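You operate a simulated robot arm through the tools that you are given. There is no shell and no other tool.

You run a simulated two-armed robot. Do the job below in one go: nothing can be reset, and whatever is moved stays where it is left.

Task
Take the purple cloth from the mat of lift table three and lay it out flat on the top of the white bench.

It is judged by the outcome, as a careful person would: the job done as asked, and still so three seconds after it is handed in. It fails if anything else is knocked over, pushed out of place, dropped, spilled or broken. Flat cloth is picked up by pressing the open fingertips on it (5 to 10 N) and closing them slowly along it; thin cloth reads only 2 to 8 mm in the jaws.

Robot
Two 7-joint arms with two-finger parallel grippers on one trunk, on a base that moves. Base frame: it is fixed to the floor where the robot stands at the start and does not move with it; the origin is under the middle of the robot, x ahead of it, y to its left, z up. Lengths are in mm, angles in degrees, forces in N, time in s.
The left shoulder is at the start at [50, 209, 1196], the right one opposite. With the tool pointing down near the work surface each hand reaches from about 260 to 900 mm from the robot's upright axis, wherever it stands, measured 20 degrees to its own side. Places, roughly: purple cloth [1750, -2250, 1000]; top of the white bench [900, -4100, 900]. Payload 4.4 kg a hand.
Tool frame (each hand has its own): the origin (TCP) lies between the finger pads and is the grasp point; the fingertips stand 23 mm ahead of it; z points along the fingers, y is the line along which they close. The gripper opens to 94 mm. The fingers are 38 mm wide and 10 mm thick; the gripper's body (54 by 96 mm) begins 39 mm behind the TCP.
Orientation is that of the tool frame in the base frame, as a unit quaternion [x, y, z, w]. With the fingers straight down and closing along the base's y, the tool's x points along the base's -x, its y along +y and its z along -z.

Tools
- The arms move only by the tool drive_tool. It takes "left_deltas", "right_deltas" or both (then of equal length, played together; a hand with none holds still); each is a list of rows, each a list of 7 numbers: the turn, a rotation vector about the base's x, y, z in degrees, then the shift along the base's x, y, z in cm, then the finger opening in cm, from 0 to 9.4. In form: [[wx, wy, wz, x, y, z, gripper], ...]. A call has 1 to 20 rows; each row shifts and turns the commanded pose from where the row before left it. Each row takes 0.2 s and may step no farther than 50 mm and 8.6 degrees from the row before; otherwise, or with a gripper value out of range, the whole call is refused. Where a pose cannot be reached the arm comes as near as it can. A force on the tool above 40 N (or 10 N above the force at the start of the call, whichever is more), or a blocked arm, ends the call early, and 0.2 s more pass. The fingers move at their own pace (about 108 mm/s each) and stop on an object; they squeeze with about 39 N. The grip force told is the motor's: it shows also when the fingers shut on nothing. Time passes only in rows, and 0.2 s behind the last, so rows that do not move let the fingers close. The reply holds the time, the measured pose of the TCP, the force on the tool along the base axes, the opening and the grip force, in the units named above and with some noise, with the torque about the TCP (base axes, N m) and any sound that the robot's microphone picked up, and new pictures: "pictures" is both (left out), scene, wrist or none (wrist: the cameras of the hands that moved).
- Cameras (640 x 400 px; columns grow to the right, rows downward): "scene" is now at [154.9, -7.1, 1365.8]; the picture's right is [-0.08, -1.00, 0.00], its down [-0.59, 0.05, -0.81] and it looks along [0.80, -0.07, -0.59] (base axes); focal length 258 px, centre (320, 200). "left" rides on the left gripper at [86, -16, -74] in its tool frame; the picture's right is [0.18, 0.98, 0.00], its down [-0.58, 0.11, -0.81] and it looks along [-0.79, 0.15, 0.59] (tool axes); focal length 243 px, centre (320, 200). "right" rides on the right gripper at [86, 16, -75] in its tool frame; the picture's right is [-0.18, 0.98, 0.00], its down [-0.58, -0.11, -0.81] and it looks along [-0.79, -0.15, 0.59] (tool axes); focal length 243 px, centre (320, 200). There is no depth. A picture from a camera that has moved, and an enlarged one, comes with that camera's place and axes in the base frame and with its lens.
- lift_body(by): slides the trunk up (or, below 0, down) by that many mm; the arms and the scene camera ride with it, the base frame stays. It gives what a move gives, with no picture.
- base_move(legs): drives the robot by 1 to 6 legs, each [ahead, left, turn to the left] in mm, mm and degrees, along the robot's own axes; the way and the turn of a leg run together, so that a leg with both is an arc; at most 1500 mm and 180 degrees a leg. The arms and the cameras ride along, it lands a little off, and it stops where it bumps. It gives what a move gives, and a new picture of the scene camera.
- aim_head(pan, tilt): turns the head with the scene camera to pan (to the left, within 80 degrees either way) and tilt (down, from -29 to 69), counted from straight ahead of the robot. It gives what a move gives, and a new picture of the scene camera.
- zoom(camera, box): a new picture of the part [left, top, right, bottom] of that camera's present view, enlarged. No time passes.
- close_job(): hands the job in; it is judged then, once.

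Places have to be worked out from the pictures, the camera data and where the tool is seen. Open the grippers and draw the arms clear of the work before you hand the job in, unless the task says otherwise.

The tools are called after "Call:" as a command line: name --argument value ..., lists and objects as JSON in quotes. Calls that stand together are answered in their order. drive_tool: Moves the arms, as the interface text tells. Its arguments: {"type":"object","properties":{"left_deltas":{"type":"array","items":{"type":"array","items":{"type":"number"}}},"right_deltas":{"type":"array","items":{"type":"array","items":{"type":"number"}}},"pictures":{"type":"string","enum":["both","scene","wrist","none"]}},"required":[]} The other tools are called the same way: lift_body (by) moves the trunk up or down; base_move (legs) drives the base; aim_head (pan, tilt) turns the head that bears the scene camera; zoom (camera, box) takes an enlarged picture of a part of a camera's view; close_job () hands the job in.

At the start:

```text
clock: 0.0
left_ee_pos: [547.4, 220.0, 1130.8]
left_tcp_rot: [0.0, 1.0, 0.0, 0.0]
left_ft_force: [0.8, 0.0, -0.3]
left_ft_torque: [0.02, -0.01, -0.02]
left_width: 94.1
left_grasp_force: 0.0
right_ee_pos: [627.6, -263.3, 1079.7]
right_tcp_rot: [0.0, 1.0, 0.0, 0.0]
right_ft_force: [-0.6, -0.2, -0.3]
right_ft_torque: [0.0, 0.01, 0.02]
right_width: 93.9
right_grasp_force: 0.1
trunk travel left (down, up): [-275.0, 288.0]
robot x, y, heading: [0.6, -0.8, -0.0]
head pan, tilt (commanded): [-4.8, 36.1]
```

scene: 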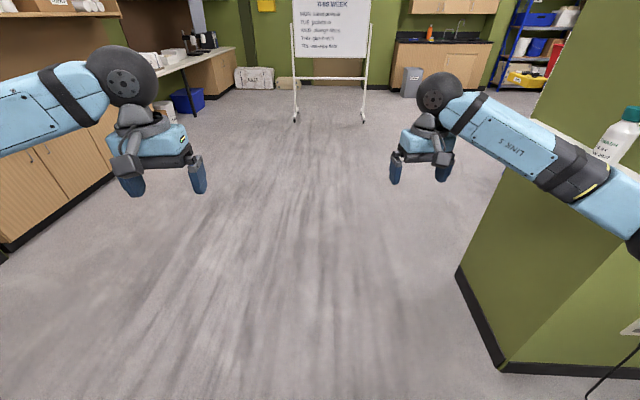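
right: 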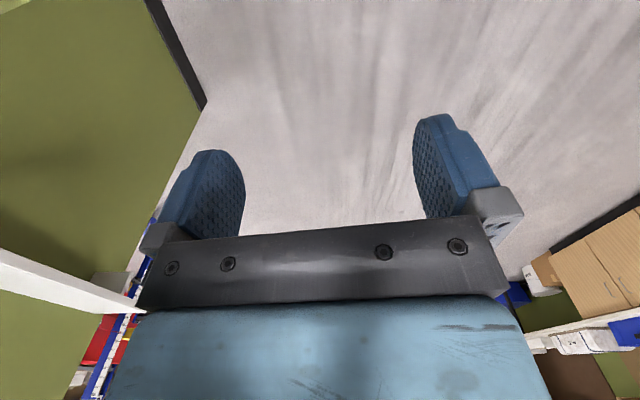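
left: 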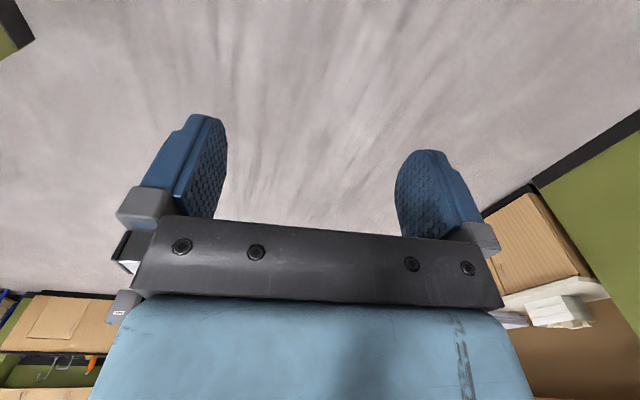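

The scene shows open floor ahead and a green low wall with a ledge (bottle on it) to my right. I look around by turning the head to the right to find the lift tables and bench.

Call:
aim_head --pan -50 --tilt 15

```text
clock: 1.1
left_ee_pos: [547.1, 220.3, 1131.7]
left_tcp_rot: [0.0, 1.0, 0.001, -0.001]
left_ft_force: [0.4, -0.2, 0.2]
left_ft_torque: [-0.03, 0.0, 0.03]
left_width: 93.9
left_grasp_force: 0.0
right_ee_pos: [626.5, -262.8, 1080.3]
right_tcp_rot: [0.0, 1.0, 0.001, 0.0]
right_ft_force: [0.0, 0.1, 0.1]
right_ft_torque: [0.0, -0.01, -0.02]
right_width: 93.7
right_grasp_force: 0.0
trunk travel left (down, up): [-275.0, 288.0]
robot x, y, heading: [-3.2, -3.3, -0.1]
head pan, tilt (commanded): [-50.0, 15.0]
camera scene: at [127.9, -71.3, 1399.5], right [-0.77, -0.64, 0.0], down [-0.17, 0.2, -0.97], along [0.62, -0.74, -0.26], focal length 258 px, centre (320, 200)
```

scene: 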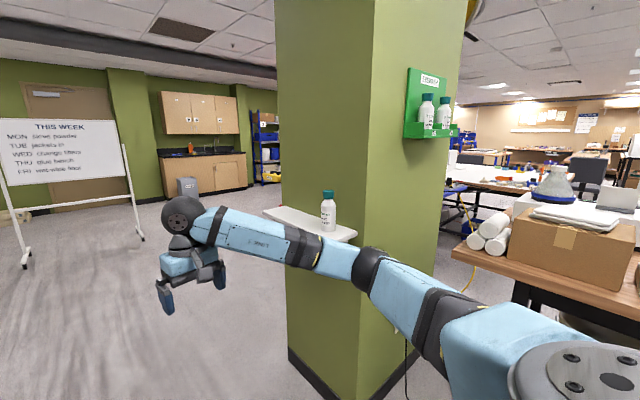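

A pillar stands close to the right arm, with a small shelf and bottle on its far face and eye-wash bottles on its near side. I look further to the right.

Call:
aim_head --pan -80 --tilt 20

Call:
aim_head --pan -20 --tilt 20

Call:
aim_head --pan 40 --tilt 25

```text
clock: 2.1
left_ee_pos: [546.5, 221.3, 1130.9]
left_tcp_rot: [0.0, 1.0, -0.001, 0.0]
left_ft_force: [0.3, 0.3, 0.6]
left_ft_torque: [0.01, 0.03, 0.01]
left_width: 94.0
left_grasp_force: 0.0
right_ee_pos: [626.7, -262.5, 1080.4]
right_tcp_rot: [0.0, 1.0, 0.0, -0.001]
right_ft_force: [0.2, 0.6, -0.3]
right_ft_torque: [0.02, -0.02, 0.0]
right_width: 93.9
right_grasp_force: 0.1
trunk travel left (down, up): [-275.0, 288.0]
robot x, y, heading: [-1.0, -0.5, -0.3]
head pan, tilt (commanded): [-80.0, 20.0]
camera scene: at [84.1, -91.5, 1391.4], right [-0.98, -0.17, 0.0], down [-0.06, 0.34, -0.94], along [0.16, -0.93, -0.34], focal length 258 px, centre (320, 200)
```

scene: 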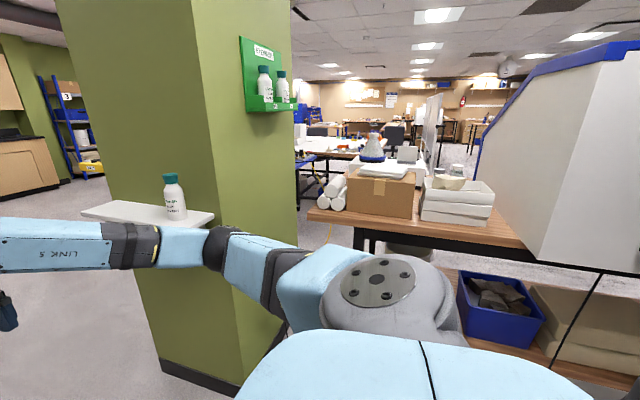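

```text
clock: 3.4
left_ee_pos: [547.0, 221.2, 1132.2]
left_tcp_rot: [-0.001, 1.0, -0.001, 0.0]
left_ft_force: [-0.3, -0.2, -0.7]
left_ft_torque: [-0.01, -0.02, 0.0]
left_width: 94.0
left_grasp_force: 0.2
right_ee_pos: [626.2, -262.7, 1080.2]
right_tcp_rot: [0.0, 1.0, 0.0, -0.001]
right_ft_force: [0.1, -0.1, 0.6]
right_ft_torque: [-0.02, 0.01, 0.0]
right_width: 94.0
right_grasp_force: 0.1
trunk travel left (down, up): [-275.0, 288.0]
robot x, y, heading: [0.5, 1.0, 0.1]
head pan, tilt (commanded): [-20.0, 20.0]
camera scene: at [155.3, -31.7, 1391.4], right [-0.34, -0.94, 0.0], down [-0.32, 0.12, -0.94], along [0.88, -0.32, -0.34], focal length 258 px, centre (320, 200)
```

scene: 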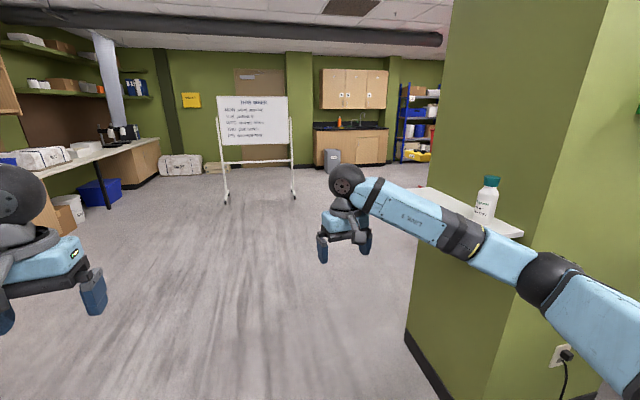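

```text
clock: 4.7
left_ee_pos: [546.3, 221.6, 1131.3]
left_tcp_rot: [0.0, 1.0, 0.0, -0.001]
left_ft_force: [-0.8, 1.1, 0.2]
left_ft_torque: [0.01, 0.0, 0.02]
left_width: 94.2
left_grasp_force: 0.1
right_ee_pos: [626.2, -262.6, 1079.8]
right_tcp_rot: [-0.001, 1.0, 0.0, 0.0]
right_ft_force: [-0.8, 0.1, 1.0]
right_ft_torque: [0.05, 0.01, -0.05]
right_width: 93.8
right_grasp_force: 0.0
trunk travel left (down, up): [-275.0, 288.0]
robot x, y, heading: [2.2, 3.6, -0.1]
head pan, tilt (commanded): [40.0, 25.0]
camera scene: at [138.4, 59.4, 1383.3], right [0.64, -0.77, 0.0], down [-0.32, -0.27, -0.91], along [0.69, 0.58, -0.42], focal length 258 px, centre (320, 200)
```

scene: 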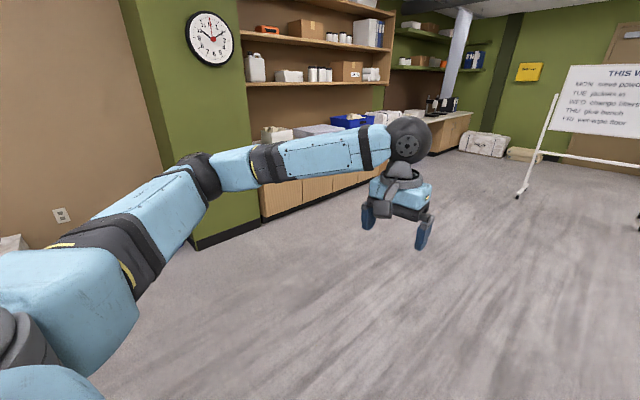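

The pillar spans roughly x 600–1150, starting at y ≈ -940, with a shelf and bottle on its near side; the floor ahead is clear to about x=4 m. I drive ahead 1000 mm along y=0 (well clear of the shelf), then look right past the pillar.

Call:
base_move --legs '[[1000, 100, 0]]'

Call:
aim_head --pan -60 --tilt 15

```text
clock: 9.9
left_ee_pos: [1544.6, 309.6, 1131.5]
left_tcp_rot: [0.005, 1.0, -0.001, 0.0]
left_ft_force: [-0.2, -0.4, 0.0]
left_ft_torque: [-0.01, 0.01, -0.01]
left_width: 94.1
left_grasp_force: 0.0
right_ee_pos: [1619.6, -173.9, 1079.5]
right_tcp_rot: [0.005, 1.0, -0.001, -0.001]
right_ft_force: [0.4, 0.6, -1.0]
right_ft_torque: [-0.01, -0.01, 0.03]
right_width: 94.0
right_grasp_force: 0.0
trunk travel left (down, up): [-275.0, 288.0]
robot x, y, heading: [991.9, 96.3, -0.3]
head pan, tilt (commanded): [40.0, 25.0]
camera scene: at [1134.2, 153.1, 1383.3], right [0.64, -0.77, 0.0], down [-0.33, -0.27, -0.91], along [0.7, 0.58, -0.42], focal length 258 px, centre (320, 200)
```

scene: 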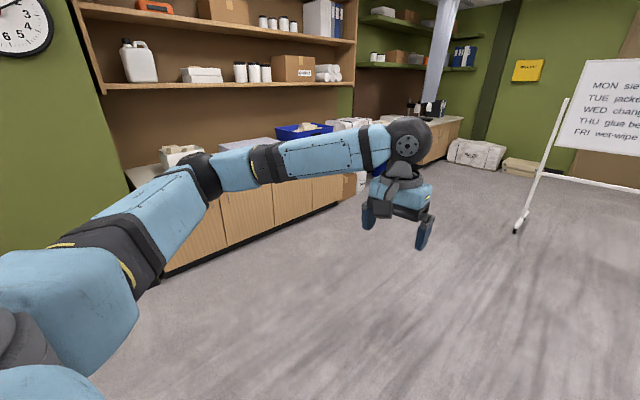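

```text
clock: 11.6
left_ee_pos: [1543.7, 310.9, 1132.0]
left_tcp_rot: [0.004, 1.0, -0.001, 0.001]
left_ft_force: [-1.0, -0.1, 0.3]
left_ft_torque: [0.01, 0.01, -0.02]
left_width: 94.0
left_grasp_force: 0.0
right_ee_pos: [1619.0, -174.3, 1080.5]
right_tcp_rot: [0.005, 1.0, 0.0, -0.001]
right_ft_force: [0.4, -0.2, 0.2]
right_ft_torque: [0.03, 0.02, 0.02]
right_width: 94.3
right_grasp_force: 0.0
trunk travel left (down, up): [-275.0, 288.0]
robot x, y, heading: [993.7, 91.0, -0.6]
head pan, tilt (commanded): [-60.0, 15.0]
camera scene: at [1108.9, 13.2, 1399.5], right [-0.87, -0.49, 0.0], down [-0.13, 0.23, -0.97], along [0.48, -0.84, -0.26], focal length 258 px, centre (320, 200)
```

scene: 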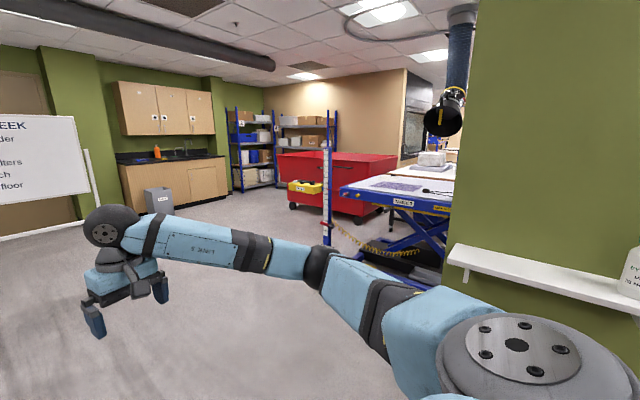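

I can see a blue scissor-lift table beyond the pillar, a red cart, a blue post with a yellow-black chain. I zoom in on that region.

Call:
zoom --camera "scene" --box '[270, 120, 470, 290]'

```text
2.35 times, centred on (370, 205) of scene
camera zoom: at [1108.9, 13.2, 1399.5], right [-0.87, -0.49, 0.0], down [-0.13, 0.23, -0.97], along [0.48, -0.84, -0.26], focal length 608 px, centre (202, 188)
```

zoom: 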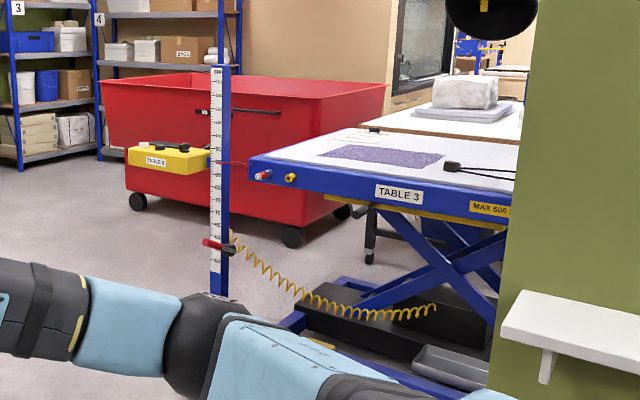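

Table 3 shows the purple cloth lying on its white mat, along with a small black object with a cord; a scale post with a yellow control box stands at its left. I drive on 600 mm and turn partly right to view the table fully.

Call:
base_move --legs '[[600, 0, 0], [0, 0, -60]]'

Call:
aim_head --pan -20 --tilt 15

```text
clock: 17.7
left_ee_pos: [2054.1, -277.7, 1130.7]
left_tcp_rot: [0.503, 0.864, 0.0, 0.0]
left_ft_force: [0.4, 0.2, 0.6]
left_ft_torque: [0.02, 0.0, 0.0]
left_width: 93.9
left_grasp_force: 0.0
right_ee_pos: [1672.1, -584.9, 1079.0]
right_tcp_rot: [0.504, 0.864, 0.001, 0.0]
right_ft_force: [0.1, 0.6, 0.3]
right_ft_torque: [0.0, -0.04, -0.02]
right_width: 94.0
right_grasp_force: 0.2
trunk travel left (down, up): [-275.0, 288.0]
robot x, y, heading: [1592.5, 89.9, -60.5]
head pan, tilt (commanded): [-60.0, 15.0]
camera scene: at [1578.8, -49.5, 1399.5], right [-0.86, 0.51, 0.0], down [0.13, 0.22, -0.97], along [-0.49, -0.83, -0.26], focal length 258 px, centre (320, 200)
```

scene: 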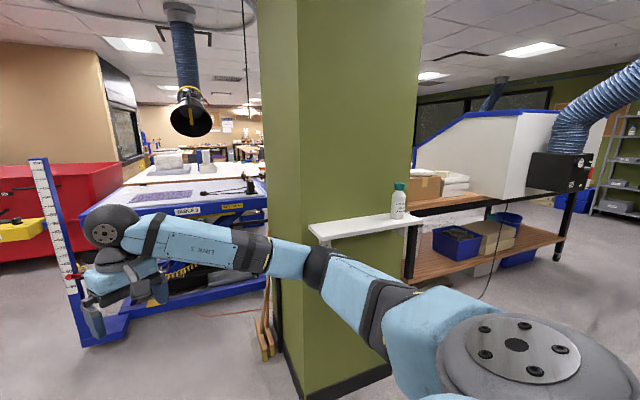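

```text
clock: 18.7
left_ee_pos: [2054.7, -277.8, 1130.5]
left_tcp_rot: [0.504, 0.864, 0.0, 0.0]
left_ft_force: [-0.3, -0.4, 0.0]
left_ft_torque: [-0.04, 0.03, 0.0]
left_width: 94.1
left_grasp_force: 0.1
right_ee_pos: [1672.5, -585.0, 1079.5]
right_tcp_rot: [0.503, 0.864, 0.0, -0.001]
right_ft_force: [-0.5, -0.1, 0.1]
right_ft_torque: [0.02, 0.01, 0.02]
right_width: 93.8
right_grasp_force: 0.0
trunk travel left (down, up): [-275.0, 288.0]
robot x, y, heading: [1590.8, 90.0, -60.7]
head pan, tilt (commanded): [-20.0, 15.0]
camera scene: at [1641.7, -61.1, 1399.5], right [-0.99, -0.16, 0.0], down [-0.04, 0.26, -0.97], along [0.16, -0.95, -0.26], focal length 258 px, centre (320, 200)
```

scene: 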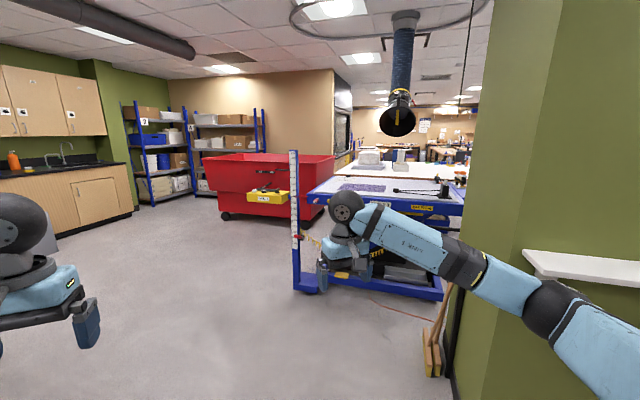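

Now the lift table, its base frame, the scale post and a broom leaning on the pillar are visible. I zoom in on the table.

Call:
zoom --camera "scene" --box '[240, 130, 480, 280]'

Call:
zoom --camera "scene" --box '[400, 90, 490, 200]'

```text
2.67 times, centred on (360, 205) of scene
camera zoom: at [1641.7, -61.1, 1399.5], right [-0.99, -0.16, 0.0], down [-0.04, 0.26, -0.97], along [0.16, -0.95, -0.26], focal length 689 px, centre (213, 187)
```

zoom: 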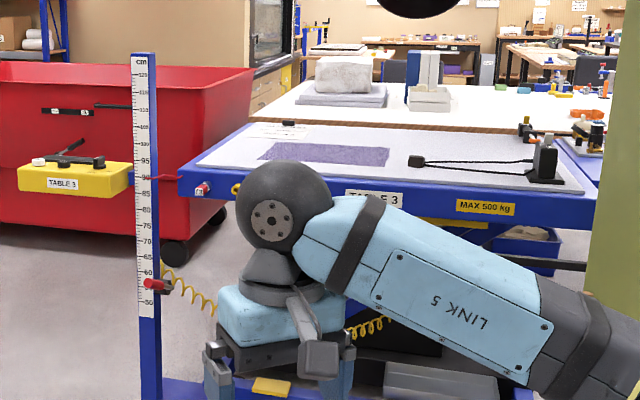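

```text
3.64 times, centred on (445, 145) of scene
camera zoom: at [1641.7, -61.1, 1399.5], right [-0.99, -0.16, 0.0], down [-0.04, 0.26, -0.97], along [0.16, -0.95, -0.26], focal length 939 px, centre (-134, 400)
```

zoom: 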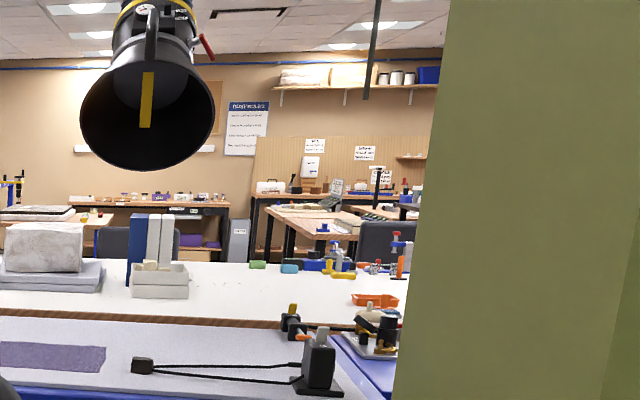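

The table top appears at z≈930, its near edge around y≈-1900 and the cloth around (1650,-2200); the white bench lies behind it. I turn to face -y and drive closer (stopping well short), then raise the trunk for a better overview.

Call:
base_move --legs '[[0, 0, -29.3], [650, 110, 0]]'

Call:
lift_body --by 250

Call:
aim_head --pan 0 --tilt 20

```text
clock: 23.7
left_ee_pos: [1928.4, -1083.6, 1132.5]
left_tcp_rot: [0.706, 0.709, -0.002, 0.0]
left_ft_force: [0.1, 0.0, 0.4]
left_ft_torque: [-0.03, 0.0, 0.02]
left_width: 94.0
left_grasp_force: 0.1
right_ee_pos: [1441.9, -1163.4, 1078.1]
right_tcp_rot: [0.708, 0.706, 0.0, -0.002]
right_ft_force: [-0.9, 0.1, 0.3]
right_ft_torque: [0.02, 0.04, -0.02]
right_width: 94.1
right_grasp_force: 0.1
trunk travel left (down, up): [-275.0, 288.0]
robot x, y, heading: [1705.0, -541.0, -89.9]
head pan, tilt (commanded): [-20.0, 15.0]
stopped in leg 2: the robot was blocked; the commanded pose is now the measured one
camera scene: at [1675.3, -690.6, 1400.2], right [-0.94, 0.34, 0.0], down [0.09, 0.24, -0.97], along [-0.33, -0.91, -0.26], focal length 258 px, centre (320, 200)
```

scene: 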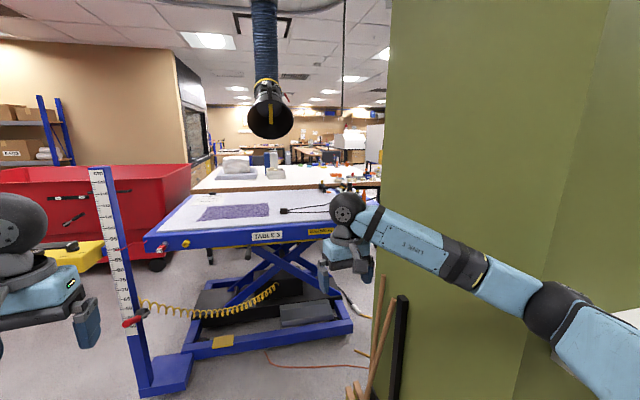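

```text
clock: 26.3
left_ee_pos: [1927.3, -1082.2, 1382.7]
left_tcp_rot: [0.706, 0.708, 0.0, 0.0]
left_ft_force: [0.2, 0.0, -0.8]
left_ft_torque: [0.0, -0.02, -0.01]
left_width: 93.9
left_grasp_force: 0.0
right_ee_pos: [1442.5, -1162.3, 1329.2]
right_tcp_rot: [0.707, 0.707, 0.001, -0.002]
right_ft_force: [-0.3, 0.3, 1.0]
right_ft_torque: [0.01, -0.04, 0.01]
right_width: 94.1
right_grasp_force: 0.0
trunk travel left (down, up): [-525.0, 38.0]
robot x, y, heading: [1705.3, -541.9, -89.9]
head pan, tilt (commanded): [-20.0, 15.0]
```

```text
clock: 27.1
left_ee_pos: [1928.7, -1081.9, 1382.8]
left_tcp_rot: [0.706, 0.708, -0.001, 0.001]
left_ft_force: [0.5, 0.5, 0.4]
left_ft_torque: [0.0, -0.03, 0.01]
left_width: 94.0
left_grasp_force: 0.1
right_ee_pos: [1442.2, -1162.6, 1327.5]
right_tcp_rot: [0.707, 0.707, 0.001, -0.002]
right_ft_force: [-0.6, 0.7, -0.6]
right_ft_torque: [0.04, 0.01, 0.0]
right_width: 94.0
right_grasp_force: 0.1
trunk travel left (down, up): [-525.0, 38.0]
robot x, y, heading: [1705.0, -536.6, -89.8]
head pan, tilt (commanded): [0.0, 20.0]
camera scene: at [1706.1, -695.0, 1641.9], right [-1.0, 0.0, 0.0], down [0.0, 0.34, -0.94], along [0.0, -0.94, -0.34], focal length 258 px, centre (320, 200)
```

scene: 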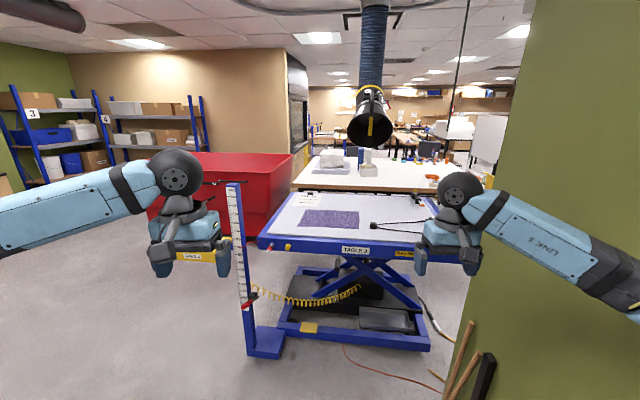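

The drive reported it was blocked just short of the goal, with the right arm close to the pillar. I look right to check the shelf, the bottle and the arm's clearance.

Call:
aim_head --pan -60 --tilt 40

Call:
aim_head --pan -80 --tilt 30

```text
clock: 28.4
left_ee_pos: [1928.0, -1081.4, 1381.9]
left_tcp_rot: [0.706, 0.709, 0.0, 0.0]
left_ft_force: [-0.2, -0.1, 0.3]
left_ft_torque: [0.0, -0.01, -0.02]
left_width: 94.3
left_grasp_force: 0.0
right_ee_pos: [1441.5, -1163.0, 1327.5]
right_tcp_rot: [0.707, 0.707, 0.001, -0.001]
right_ft_force: [0.4, 0.0, 0.5]
right_ft_torque: [-0.02, 0.0, 0.02]
right_width: 94.2
right_grasp_force: 0.1
trunk travel left (down, up): [-525.0, 38.0]
robot x, y, heading: [1700.8, -540.4, -89.7]
head pan, tilt (commanded): [-60.0, 40.0]
camera scene: at [1632.4, -644.8, 1610.3], right [-0.5, 0.86, 0.0], down [0.55, 0.32, -0.77], along [-0.66, -0.39, -0.64], focal length 258 px, centre (320, 200)
```

scene: 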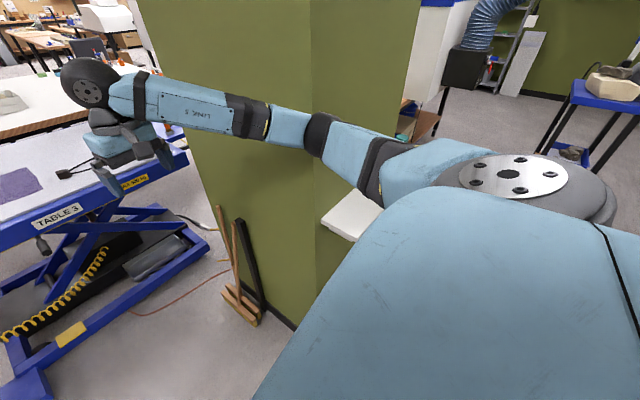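

```text
clock: 29.2
left_ee_pos: [1928.4, -1083.0, 1382.3]
left_tcp_rot: [0.706, 0.708, -0.001, 0.001]
left_ft_force: [0.3, 0.4, 0.2]
left_ft_torque: [0.05, -0.03, -0.01]
left_width: 94.1
left_grasp_force: 0.1
right_ee_pos: [1440.9, -1163.3, 1327.6]
right_tcp_rot: [0.707, 0.707, 0.0, -0.002]
right_ft_force: [-0.1, -0.1, 0.6]
right_ft_torque: [-0.04, -0.01, 0.0]
right_width: 93.9
right_grasp_force: 0.1
trunk travel left (down, up): [-525.0, 38.0]
robot x, y, heading: [1705.4, -538.8, -89.8]
head pan, tilt (commanded): [-80.0, 30.0]
camera scene: at [1616.9, -618.0, 1625.6], right [-0.18, 0.98, 0.0], down [0.49, 0.09, -0.87], along [-0.85, -0.15, -0.5], focal length 258 px, centre (320, 200)
```

scene: 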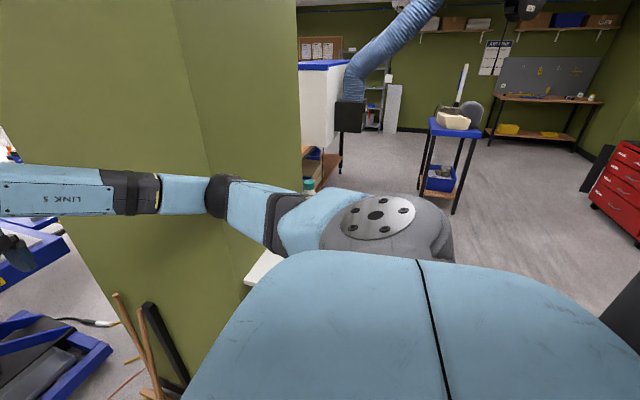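

The bottle still stands upright (teal cap visible) and the arm is near but beside the pillar corner. I check the floor around the base to see what blocked the drive.

Call:
aim_head --pan 0 --tilt 69

Call:
aim_head --pan -45 --tilt 60

Call:
aim_head --pan 45 --tilt 50

```text
clock: 30.8
left_ee_pos: [1927.9, -1082.1, 1382.4]
left_tcp_rot: [0.706, 0.709, 0.0, 0.001]
left_ft_force: [0.0, 1.1, 0.4]
left_ft_torque: [0.03, -0.01, -0.02]
left_width: 94.2
left_grasp_force: 0.0
right_ee_pos: [1441.0, -1162.5, 1327.8]
right_tcp_rot: [0.707, 0.708, 0.001, -0.002]
right_ft_force: [-0.8, -0.2, -0.3]
right_ft_torque: [0.01, 0.0, 0.04]
right_width: 93.9
right_grasp_force: 0.0
trunk travel left (down, up): [-525.0, 38.0]
robot x, y, heading: [1703.8, -539.2, -89.9]
head pan, tilt (commanded): [0.0, 68.8]
camera scene: at [1706.0, -658.1, 1574.2], right [-1.0, 0.0, 0.0], down [0.0, 0.93, -0.37], along [0.0, -0.37, -0.93], focal length 258 px, centre (320, 200)
```

scene: 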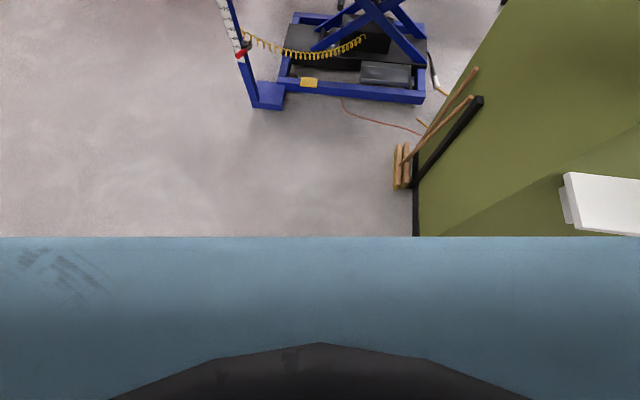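

```text
clock: 31.9
left_ee_pos: [1927.5, -1082.2, 1382.8]
left_tcp_rot: [0.706, 0.709, -0.001, 0.001]
left_ft_force: [0.1, -0.4, 0.1]
left_ft_torque: [0.0, 0.01, -0.05]
left_width: 94.2
left_grasp_force: 0.1
right_ee_pos: [1442.2, -1162.7, 1327.3]
right_tcp_rot: [0.707, 0.707, 0.001, -0.002]
right_ft_force: [0.6, 0.1, -0.2]
right_ft_torque: [0.01, 0.0, -0.02]
right_width: 93.8
right_grasp_force: 0.1
trunk travel left (down, up): [-525.0, 38.0]
robot x, y, heading: [1703.4, -533.4, -89.7]
head pan, tilt (commanded): [-45.0, 60.0]
camera scene: at [1658.9, -649.4, 1583.5], right [-0.71, 0.7, 0.0], down [0.61, 0.61, -0.5], along [-0.35, -0.36, -0.86], focal length 258 px, centre (320, 200)
```

scene: 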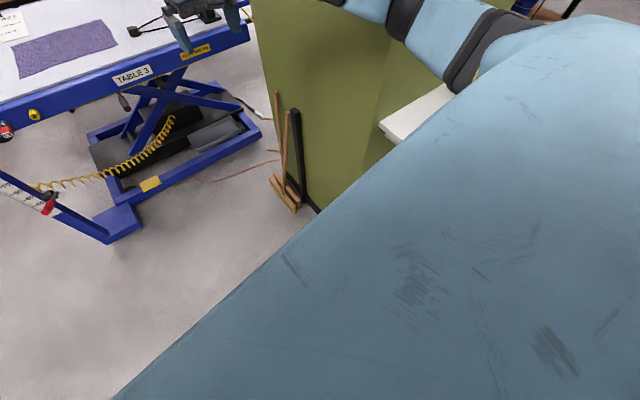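

```text
clock: 33.5
left_ee_pos: [1925.4, -1081.5, 1382.5]
left_tcp_rot: [0.706, 0.708, -0.001, 0.001]
left_ft_force: [-0.2, -0.9, 0.2]
left_ft_torque: [0.01, 0.04, 0.01]
left_width: 93.9
left_grasp_force: 0.1
right_ee_pos: [1440.9, -1162.0, 1327.4]
right_tcp_rot: [0.707, 0.707, 0.001, -0.002]
right_ft_force: [0.1, 0.9, 0.5]
right_ft_torque: [0.03, 0.0, -0.01]
right_width: 94.2
right_grasp_force: 0.2
trunk travel left (down, up): [-525.0, 38.0]
robot x, y, heading: [1702.8, -536.3, -89.9]
head pan, tilt (commanded): [45.0, 50.0]
camera scene: at [1760.4, -656.4, 1596.1], right [-0.71, -0.71, 0.0], down [-0.54, 0.54, -0.64], along [0.46, -0.46, -0.77], focal length 258 px, centre (320, 200)
```

scene: 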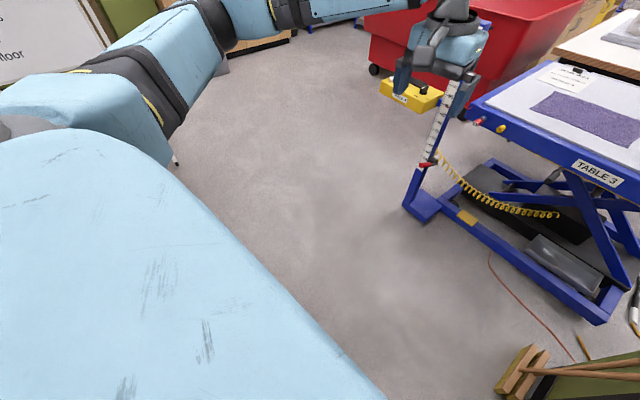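

Something near the right elbow and the pillar corner/shelf was the likely block; the floor ahead is clear. I pull both hands in toward the body so the arms ride more compactly, then shift left away from the pillar.

Call:
drive_tool --left_deltas '[[0, 0, 0, -0.5, 4, 0, 9.4], [0, 0, 0, -0.5, 4, 0, 9.4], [0, 0, 0, -0.5, 4, 0, 9.4], [0, 0, 0, -0.5, 4, 0, 9.4]]' --right_deltas '[[0, 0, 0, 2, 4.5, 1, 9.4], [0, 0, 0, 2, 4.5, 1, 9.4], [0, 0, 0, 2, 4.5, 1, 9.4], [0, 0, 0, 2, 4.5, 1, 9.4]]' --pictures "none"

Call:
aim_head --pan -60 --tilt 40

```text
refused: row 1 steps farther than a row can; nothing moved
```

```text
clock: 35.3
left_ee_pos: [1928.0, -1081.8, 1382.7]
left_tcp_rot: [0.706, 0.709, -0.001, 0.001]
left_ft_force: [0.3, 0.1, 0.3]
left_ft_torque: [-0.03, 0.01, 0.02]
left_width: 94.0
left_grasp_force: 0.0
right_ee_pos: [1441.4, -1162.9, 1327.7]
right_tcp_rot: [0.707, 0.707, 0.0, -0.003]
right_ft_force: [-0.2, 0.6, 0.8]
right_ft_torque: [0.0, -0.02, -0.03]
right_width: 93.9
right_grasp_force: 0.1
trunk travel left (down, up): [-525.0, 38.0]
robot x, y, heading: [1703.5, -538.3, -89.6]
head pan, tilt (commanded): [-60.0, 40.0]
camera scene: at [1632.4, -644.8, 1610.3], right [-0.5, 0.86, 0.0], down [0.56, 0.32, -0.77], along [-0.66, -0.39, -0.64], focal length 258 px, centre (320, 200)
```

scene: 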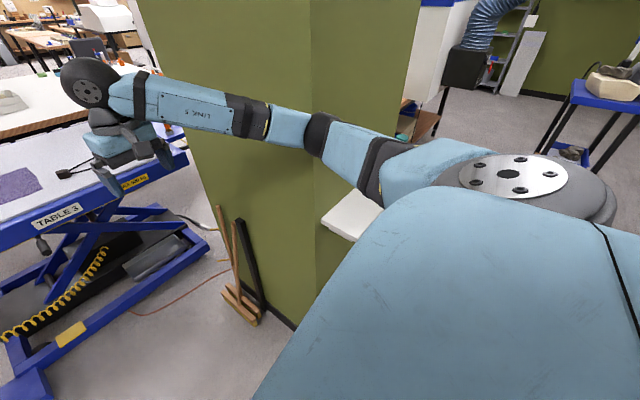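

The row was slightly too long. Before retracting I first shift the base left (+x) 250 mm away from the pillar, where the space is clear.

Call:
base_move --legs '[[0, 250, 0]]'

Call:
drive_tool --left_deltas '[[0, 0, 0, -0.5, 4, 0, 9.4], [0, 0, 0, -0.5, 4, 0, 9.4], [0, 0, 0, -0.5, 4, 0, 9.4], [0, 0, 0, -0.5, 4, 0, 9.4]]' --right_deltas '[[0, 0, 0, 1.5, 4.5, 0, 9.4], [0, 0, 0, 1.5, 4.5, 0, 9.4], [0, 0, 0, 1.5, 4.5, 0, 9.4], [0, 0, 0, 1.5, 4.5, 0, 9.4]]' --pictures "scene"

```text
clock: 38.2
left_ee_pos: [2183.9, -1082.8, 1381.9]
left_tcp_rot: [0.704, 0.71, 0.001, 0.0]
left_ft_force: [-0.1, 0.5, -0.3]
left_ft_torque: [-0.01, 0.03, 0.02]
left_width: 94.0
left_grasp_force: 0.1
right_ee_pos: [1697.9, -1165.0, 1324.8]
right_tcp_rot: [0.706, 0.708, 0.002, -0.002]
right_ft_force: [-0.3, -0.1, -0.6]
right_ft_torque: [-0.01, -0.02, -0.01]
right_width: 93.8
right_grasp_force: 0.2
trunk travel left (down, up): [-525.0, 38.0]
robot x, y, heading: [1957.4, -538.8, -89.4]
head pan, tilt (commanded): [-60.0, 40.0]
camera scene: at [1886.5, -647.2, 1609.9], right [-0.51, 0.86, 0.0], down [0.55, 0.33, -0.77], along [-0.66, -0.39, -0.64], focal length 258 px, centre (320, 200)
```

scene: 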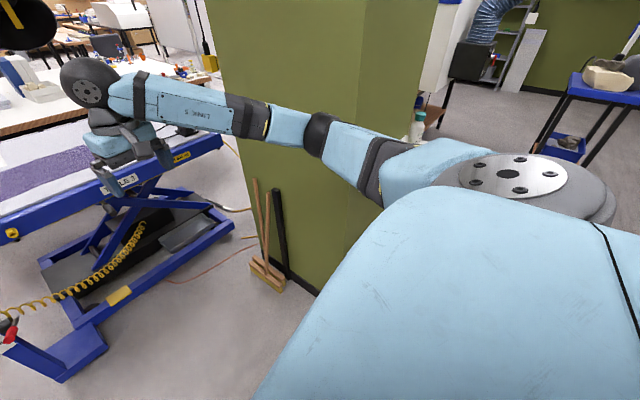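

```text
clock: 39.2
left_ee_pos: [2165.0, -919.6, 1384.0]
left_tcp_rot: [0.704, 0.71, 0.0, 0.001]
left_ft_force: [-0.4, 0.2, -0.1]
left_ft_torque: [-0.03, 0.02, 0.02]
left_width: 94.0
left_grasp_force: 0.0
right_ee_pos: [1759.7, -981.7, 1327.7]
right_tcp_rot: [0.706, 0.708, 0.001, -0.002]
right_ft_force: [-0.7, 1.0, 0.0]
right_ft_torque: [-0.03, 0.01, -0.03]
right_width: 94.1
right_grasp_force: 0.1
trunk travel left (down, up): [-525.0, 38.0]
robot x, y, heading: [1961.8, -537.9, -89.7]
head pan, tilt (commanded): [-60.0, 40.0]
camera scene: at [1887.3, -644.3, 1610.3], right [-0.51, 0.86, 0.0], down [0.55, 0.32, -0.77], along [-0.66, -0.39, -0.64], focal length 258 px, centre (320, 200)
```

scene: 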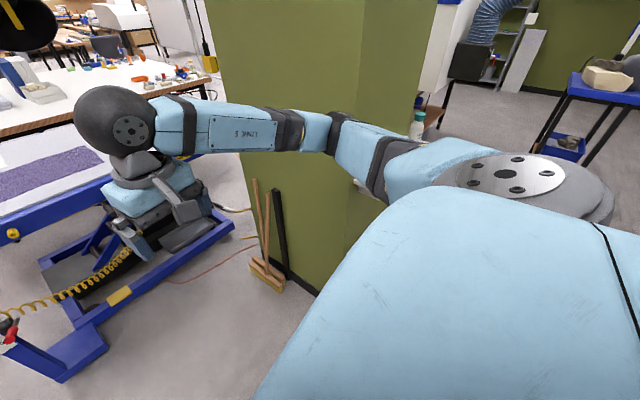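

Arms are tucked and the robot is now clear of the pillar at (1960,-538). I look ahead and to both sides to survey the route to the bench.

Call:
aim_head --pan -10 --tilt 22

Call:
zoom --camera "scene" --box '[240, 100, 520, 275]'

Call:
aim_head --pan 25 --tilt 25

```text
clock: 40.4
left_ee_pos: [2165.3, -921.1, 1383.7]
left_tcp_rot: [0.704, 0.71, 0.0, 0.0]
left_ft_force: [0.3, 1.1, -0.1]
left_ft_torque: [0.01, 0.03, -0.02]
left_width: 93.9
left_grasp_force: 0.0
right_ee_pos: [1760.1, -984.9, 1327.2]
right_tcp_rot: [0.706, 0.708, 0.002, -0.003]
right_ft_force: [0.3, -0.5, 0.0]
right_ft_torque: [-0.03, -0.02, 0.02]
right_width: 94.1
right_grasp_force: 0.0
trunk travel left (down, up): [-525.0, 38.0]
robot x, y, heading: [1957.3, -533.6, -89.5]
head pan, tilt (commanded): [-10.0, 22.0]
camera scene: at [1944.8, -695.4, 1638.2], right [-0.99, 0.17, 0.0], down [0.06, 0.37, -0.93], along [-0.16, -0.91, -0.37], focal length 258 px, centre (320, 200)
```

scene: 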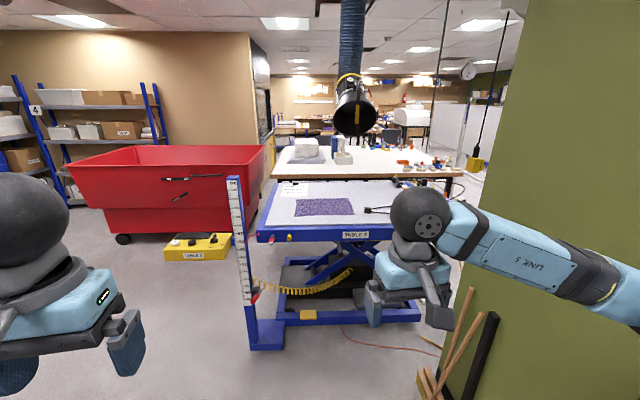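

```text
2.29 times, centred on (380, 188) of scene
camera zoom: at [1944.8, -695.4, 1638.2], right [-0.99, 0.17, 0.0], down [0.06, 0.37, -0.93], along [-0.16, -0.91, -0.37], focal length 590 px, centre (183, 229)
```

zoom: 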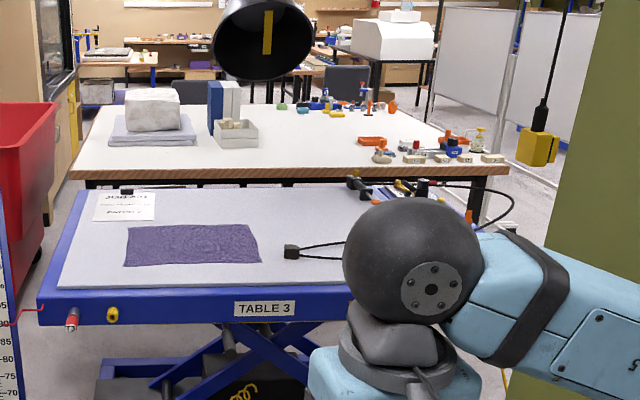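

```text
clock: 41.4
left_ee_pos: [2164.7, -922.3, 1382.7]
left_tcp_rot: [0.704, 0.71, 0.0, 0.0]
left_ft_force: [0.7, -0.9, 0.6]
left_ft_torque: [0.03, -0.01, -0.05]
left_width: 93.9
left_grasp_force: 0.1
right_ee_pos: [1759.2, -984.3, 1327.0]
right_tcp_rot: [0.706, 0.708, 0.002, -0.002]
right_ft_force: [-0.3, -0.3, 0.1]
right_ft_torque: [0.01, 0.06, 0.02]
right_width: 94.0
right_grasp_force: 0.1
trunk travel left (down, up): [-525.0, 38.0]
robot x, y, heading: [1961.1, -536.2, -89.5]
head pan, tilt (commanded): [25.0, 25.0]
camera scene: at [1999.8, -687.4, 1633.3], right [-0.9, -0.43, 0.0], down [-0.18, 0.38, -0.91], along [0.39, -0.82, -0.42], focal length 258 px, centre (320, 200)
```

scene: 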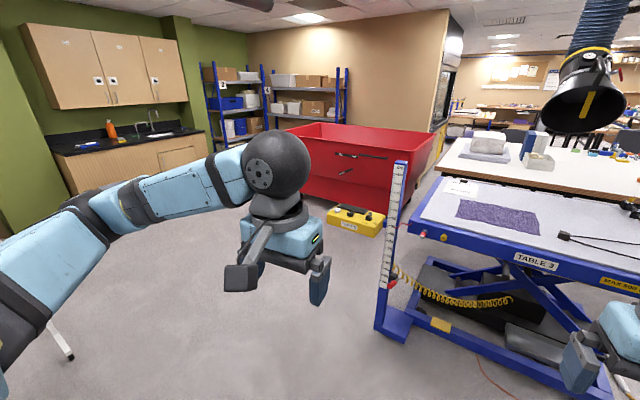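

From these views, the mat is at z≈907 with the cloth ≈400×290 mm, near edge at about (1858,-2236)–(1465,-2189); the white bench lies behind with its left end near x≈2010, and a free patch in front of the wrapped package. I survey the bench from the open floor to its left before picking: shift left 1000 mm and drive on 1400 mm.

Call:
base_move --legs '[[0, 1000, 0], [1400, 0, 0]]'

Call:
aim_head --pan -35 --tilt 25

```text
clock: 57.0
left_ee_pos: [3222.1, -2309.6, 1383.5]
left_tcp_rot: [0.691, 0.723, 0.0, 0.0]
left_ft_force: [0.1, 0.0, 0.2]
left_ft_torque: [-0.03, -0.04, 0.02]
left_width: 94.1
left_grasp_force: 0.0
right_ee_pos: [2817.8, -2386.9, 1326.4]
right_tcp_rot: [0.692, 0.722, 0.002, -0.002]
right_ft_force: [-1.0, -0.1, 0.0]
right_ft_torque: [0.0, 0.01, 0.01]
right_width: 93.9
right_grasp_force: 0.1
trunk travel left (down, up): [-525.0, 38.0]
robot x, y, heading: [3000.3, -1935.0, -87.4]
head pan, tilt (commanded): [25.0, 25.0]
camera scene: at [3047.1, -2081.5, 1633.4], right [-0.89, -0.46, 0.0], down [-0.2, 0.37, -0.91], along [0.42, -0.8, -0.42], focal length 258 px, centre (320, 200)
```

scene: 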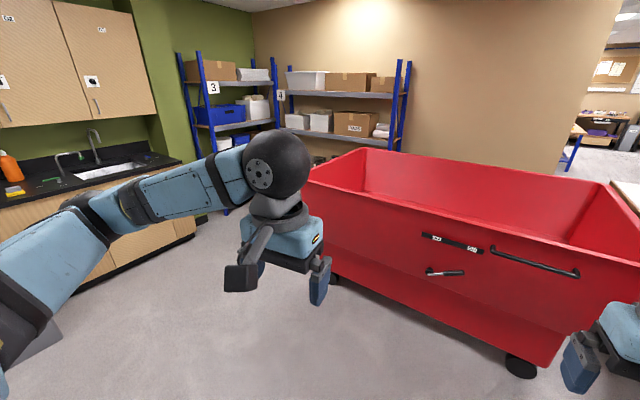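

```text
clock: 58.3
left_ee_pos: [3221.1, -2310.3, 1383.0]
left_tcp_rot: [0.691, 0.723, 0.0, 0.0]
left_ft_force: [0.0, 0.8, 0.3]
left_ft_torque: [-0.02, -0.01, 0.01]
left_width: 93.8
left_grasp_force: 0.2
right_ee_pos: [2817.3, -2387.4, 1326.7]
right_tcp_rot: [0.692, 0.722, 0.002, -0.003]
right_ft_force: [0.5, -0.3, -0.8]
right_ft_torque: [-0.02, 0.0, 0.03]
right_width: 94.2
right_grasp_force: 0.1
trunk travel left (down, up): [-525.0, 38.0]
robot x, y, heading: [3002.8, -1933.5, -87.4]
head pan, tilt (commanded): [-35.0, 25.0]
camera scene: at [2955.1, -2078.0, 1633.3], right [-0.84, 0.54, 0.0], down [0.23, 0.36, -0.91], along [-0.49, -0.77, -0.42], focal length 258 px, centre (320, 200)
```

scene: 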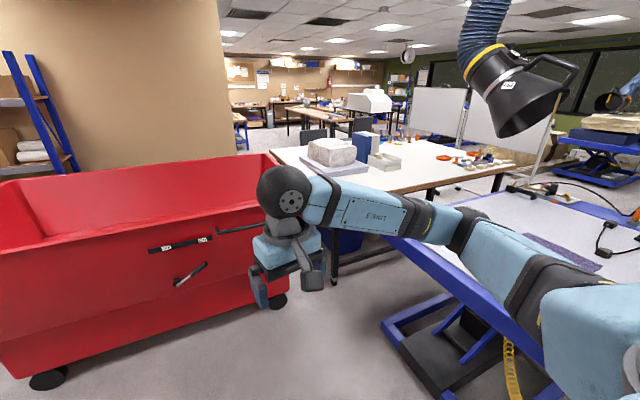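

The red cart's front runs at about y≈-3600 and the bench's left end is beyond; there is a pocket of floor around (2450,-3100). I zoom in on the bench top.

Call:
zoom --camera "scene" --box '[240, 110, 520, 285]'

Call:
zoom --camera "scene" --box '[380, 170, 640, 400]'

```text
2.29 times, centred on (380, 198) of scene
camera zoom: at [2955.1, -2078.0, 1633.3], right [-0.84, 0.54, 0.0], down [0.23, 0.36, -0.91], along [-0.49, -0.77, -0.42], focal length 590 px, centre (183, 206)
```

zoom: 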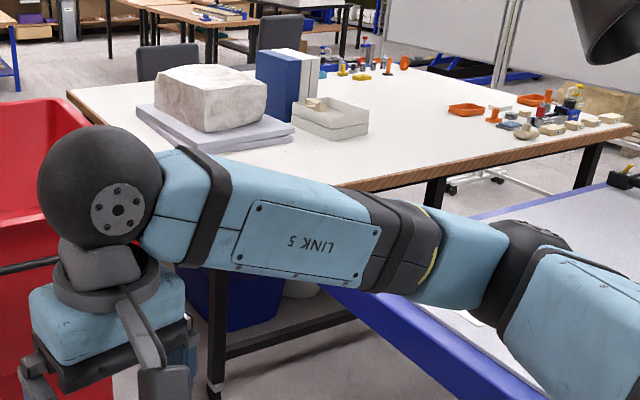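

```text
1.74 times, centred on (510, 285) of scene
camera zoom: at [2955.1, -2078.0, 1633.3], right [-0.84, 0.54, 0.0], down [0.23, 0.36, -0.91], along [-0.49, -0.77, -0.42], focal length 449 px, centre (-10, 52)
```

zoom: 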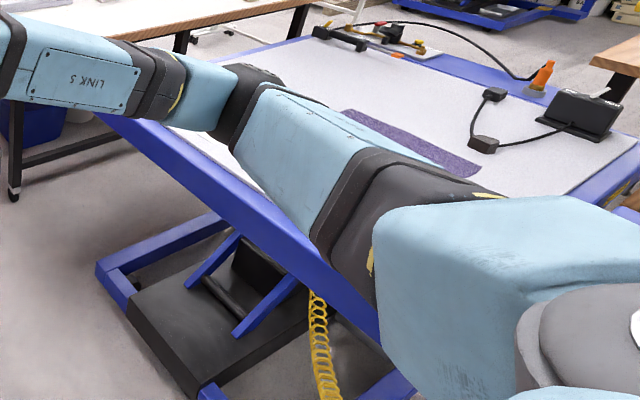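

The bench's near-left corner is about (2060,-3317); the strip in front of the towel/package is ~430 mm deep, so the cloth (400×290) should lie with its long side along the bench's front. I'll pick its left short edge from the table's left side: lower the trunk, drive down to y≈-2800, turn to face the table and move in.

Call:
lift_body --by -200

Call:
base_move --legs '[[850, 0, 0], [0, 0, -122]]'

Call:
aim_head --pan 0 --tilt 30

```text
clock: 60.5
left_ee_pos: [3221.0, -2310.4, 1183.9]
left_tcp_rot: [0.691, 0.723, 0.0, -0.001]
left_ft_force: [0.9, -0.4, -1.0]
left_ft_torque: [0.01, -0.02, 0.0]
left_width: 94.0
left_grasp_force: 0.1
right_ee_pos: [2817.0, -2386.3, 1126.3]
right_tcp_rot: [0.692, 0.721, 0.003, -0.002]
right_ft_force: [-0.6, 0.4, 1.0]
right_ft_torque: [0.0, 0.04, 0.0]
right_width: 94.1
right_grasp_force: 0.0
trunk travel left (down, up): [-325.0, 238.0]
robot x, y, heading: [3002.0, -1933.1, -87.5]
head pan, tilt (commanded): [-35.0, 25.0]
```

```text
clock: 70.1
left_ee_pos: [2602.9, -2747.2, 1182.8]
left_tcp_rot: [0.964, -0.267, 0.0, 0.0]
left_ft_force: [-0.8, 0.5, 0.0]
left_ft_torque: [0.01, -0.01, 0.03]
left_width: 94.0
left_grasp_force: 0.0
right_ee_pos: [2760.7, -2368.7, 1126.9]
right_tcp_rot: [0.963, -0.27, 0.002, 0.0]
right_ft_force: [0.0, 0.2, -0.1]
right_ft_torque: [-0.01, 0.0, 0.0]
right_width: 94.0
right_grasp_force: 0.1
trunk travel left (down, up): [-325.0, 238.0]
robot x, y, heading: [3037.7, -2773.5, 149.1]
head pan, tilt (commanded): [-35.0, 25.0]
camera scene: at [2943.7, -2653.2, 1433.3], right [0.91, 0.41, 0.0], down [0.17, -0.39, -0.91], along [-0.37, 0.83, -0.42], focal length 258 px, centre (320, 200)
```

scene: 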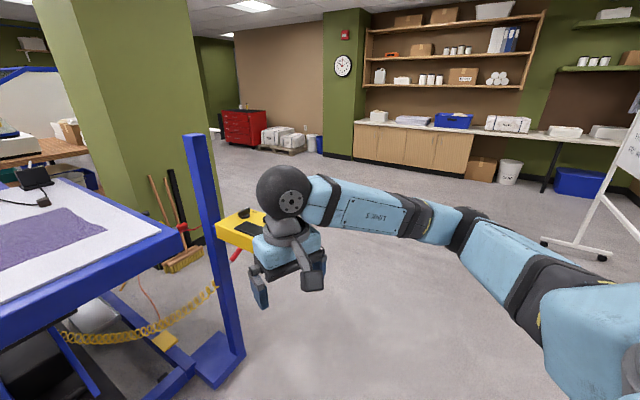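

```text
clock: 71.1
left_ee_pos: [2603.0, -2747.1, 1184.2]
left_tcp_rot: [0.964, -0.266, 0.0, 0.0]
left_ft_force: [0.0, 0.2, 0.1]
left_ft_torque: [0.0, 0.04, 0.02]
left_width: 93.9
left_grasp_force: 0.1
right_ee_pos: [2761.6, -2367.3, 1126.7]
right_tcp_rot: [0.963, -0.269, 0.003, 0.001]
right_ft_force: [-0.3, 1.1, -0.4]
right_ft_torque: [0.0, 0.0, -0.02]
right_width: 94.1
right_grasp_force: 0.0
trunk travel left (down, up): [-325.0, 238.0]
robot x, y, heading: [3035.5, -2770.1, 148.9]
head pan, tilt (commanded): [0.0, 30.0]
camera scene: at [2903.7, -2690.7, 1425.3], right [0.52, 0.86, 0.0], down [0.43, -0.26, -0.87], along [-0.74, 0.45, -0.5], focal length 258 px, centre (320, 200)
```

scene: 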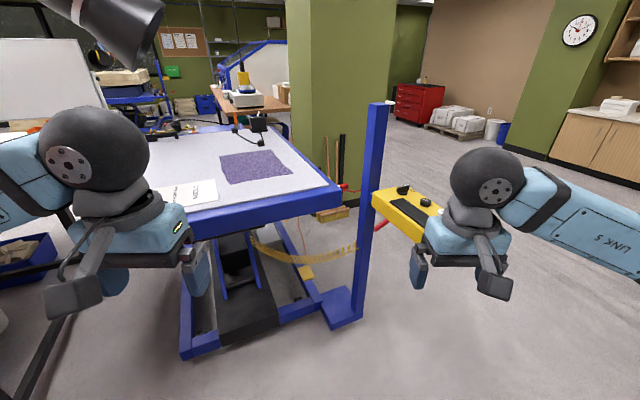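

Clear view: the table's left end, cloth, a paper sheet on the mat's left-back corner, the post and the yellow box on my right. I zoom in to measure the cloth.

Call:
zoom --camera "scene" --box '[140, 110, 400, 270]'

```text
2.46 times, centred on (270, 190) of scene
camera zoom: at [2903.7, -2690.7, 1425.3], right [0.52, 0.86, 0.0], down [0.43, -0.26, -0.87], along [-0.74, 0.45, -0.5], focal length 636 px, centre (443, 225)
```

zoom: 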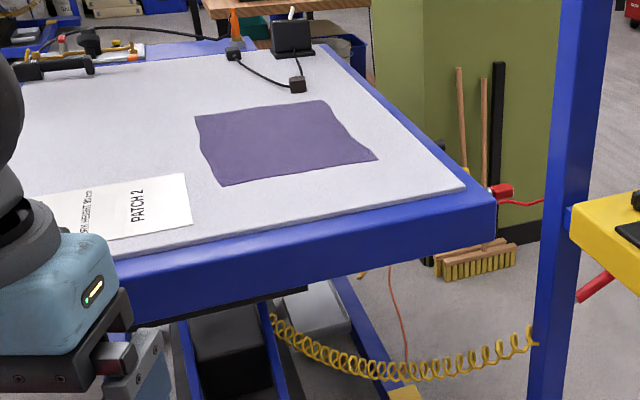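

Triangulating with earlier views gives mat z≈920 and cloth corners: left-front (1865,-2212), left-back (1832,-2498), right ones near x≈1440–1490; the hood hangs near (1350,-2655) above z≈1350. I move in to about (2460,-2790), keeping clear of the post/box and the bench corner.

Call:
base_move --legs '[[482, 314, 0]]'

Call:
aim_head --pan -5 --tilt 40

```text
clock: 74.4
left_ee_pos: [2027.0, -2763.9, 1182.7]
left_tcp_rot: [0.964, -0.268, 0.0, 0.0]
left_ft_force: [-0.1, -0.2, 0.3]
left_ft_torque: [0.01, 0.02, 0.01]
left_width: 94.2
left_grasp_force: 0.0
right_ee_pos: [2185.8, -2384.5, 1126.4]
right_tcp_rot: [0.963, -0.269, 0.003, 0.0]
right_ft_force: [0.1, -0.1, -0.2]
right_ft_torque: [-0.01, 0.03, -0.01]
right_width: 94.0
right_grasp_force: 0.0
trunk travel left (down, up): [-325.0, 238.0]
robot x, y, heading: [2465.2, -2785.7, 149.0]
head pan, tilt (commanded): [0.0, 30.0]
camera scene: at [2328.1, -2707.2, 1425.3], right [0.52, 0.86, 0.0], down [0.43, -0.26, -0.87], along [-0.74, 0.45, -0.5], focal length 258 px, centre (320, 200)
```

scene: 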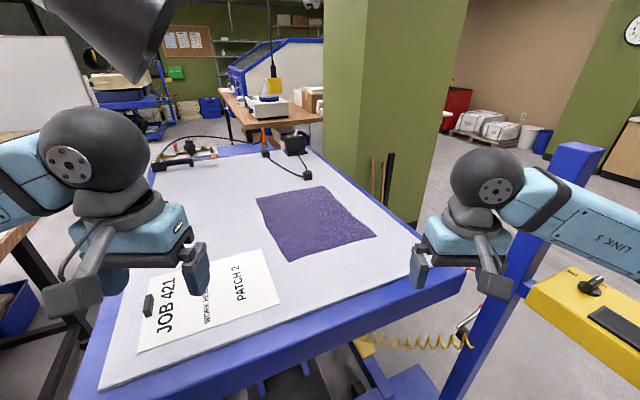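

```text
clock: 75.2
left_ee_pos: [2027.9, -2763.2, 1184.5]
left_tcp_rot: [0.963, -0.268, 0.0, 0.0]
left_ft_force: [0.1, -0.3, 0.2]
left_ft_torque: [-0.01, -0.02, -0.01]
left_width: 94.0
left_grasp_force: 0.1
right_ee_pos: [2185.4, -2384.6, 1127.1]
right_tcp_rot: [0.963, -0.269, 0.004, 0.0]
right_ft_force: [0.1, 0.3, 0.1]
right_ft_torque: [-0.03, 0.03, -0.01]
right_width: 94.1
right_grasp_force: 0.0
trunk travel left (down, up): [-325.0, 238.0]
robot x, y, heading: [2463.8, -2790.2, 149.0]
head pan, tilt (commanded): [-5.0, 40.0]
camera scene: at [2337.1, -2703.9, 1410.0], right [0.59, 0.81, 0.0], down [0.52, -0.38, -0.77], along [-0.62, 0.45, -0.64], focal length 258 px, centre (320, 200)
```

scene: 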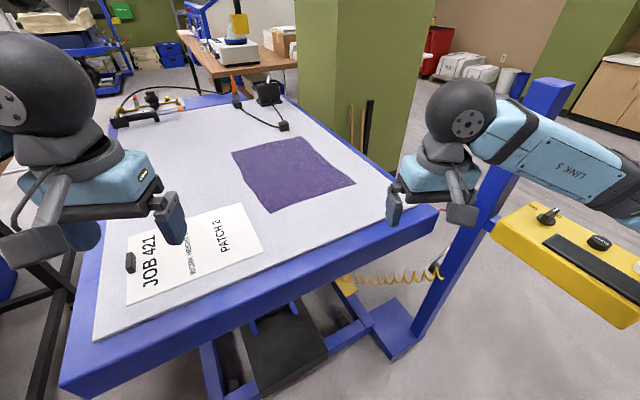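

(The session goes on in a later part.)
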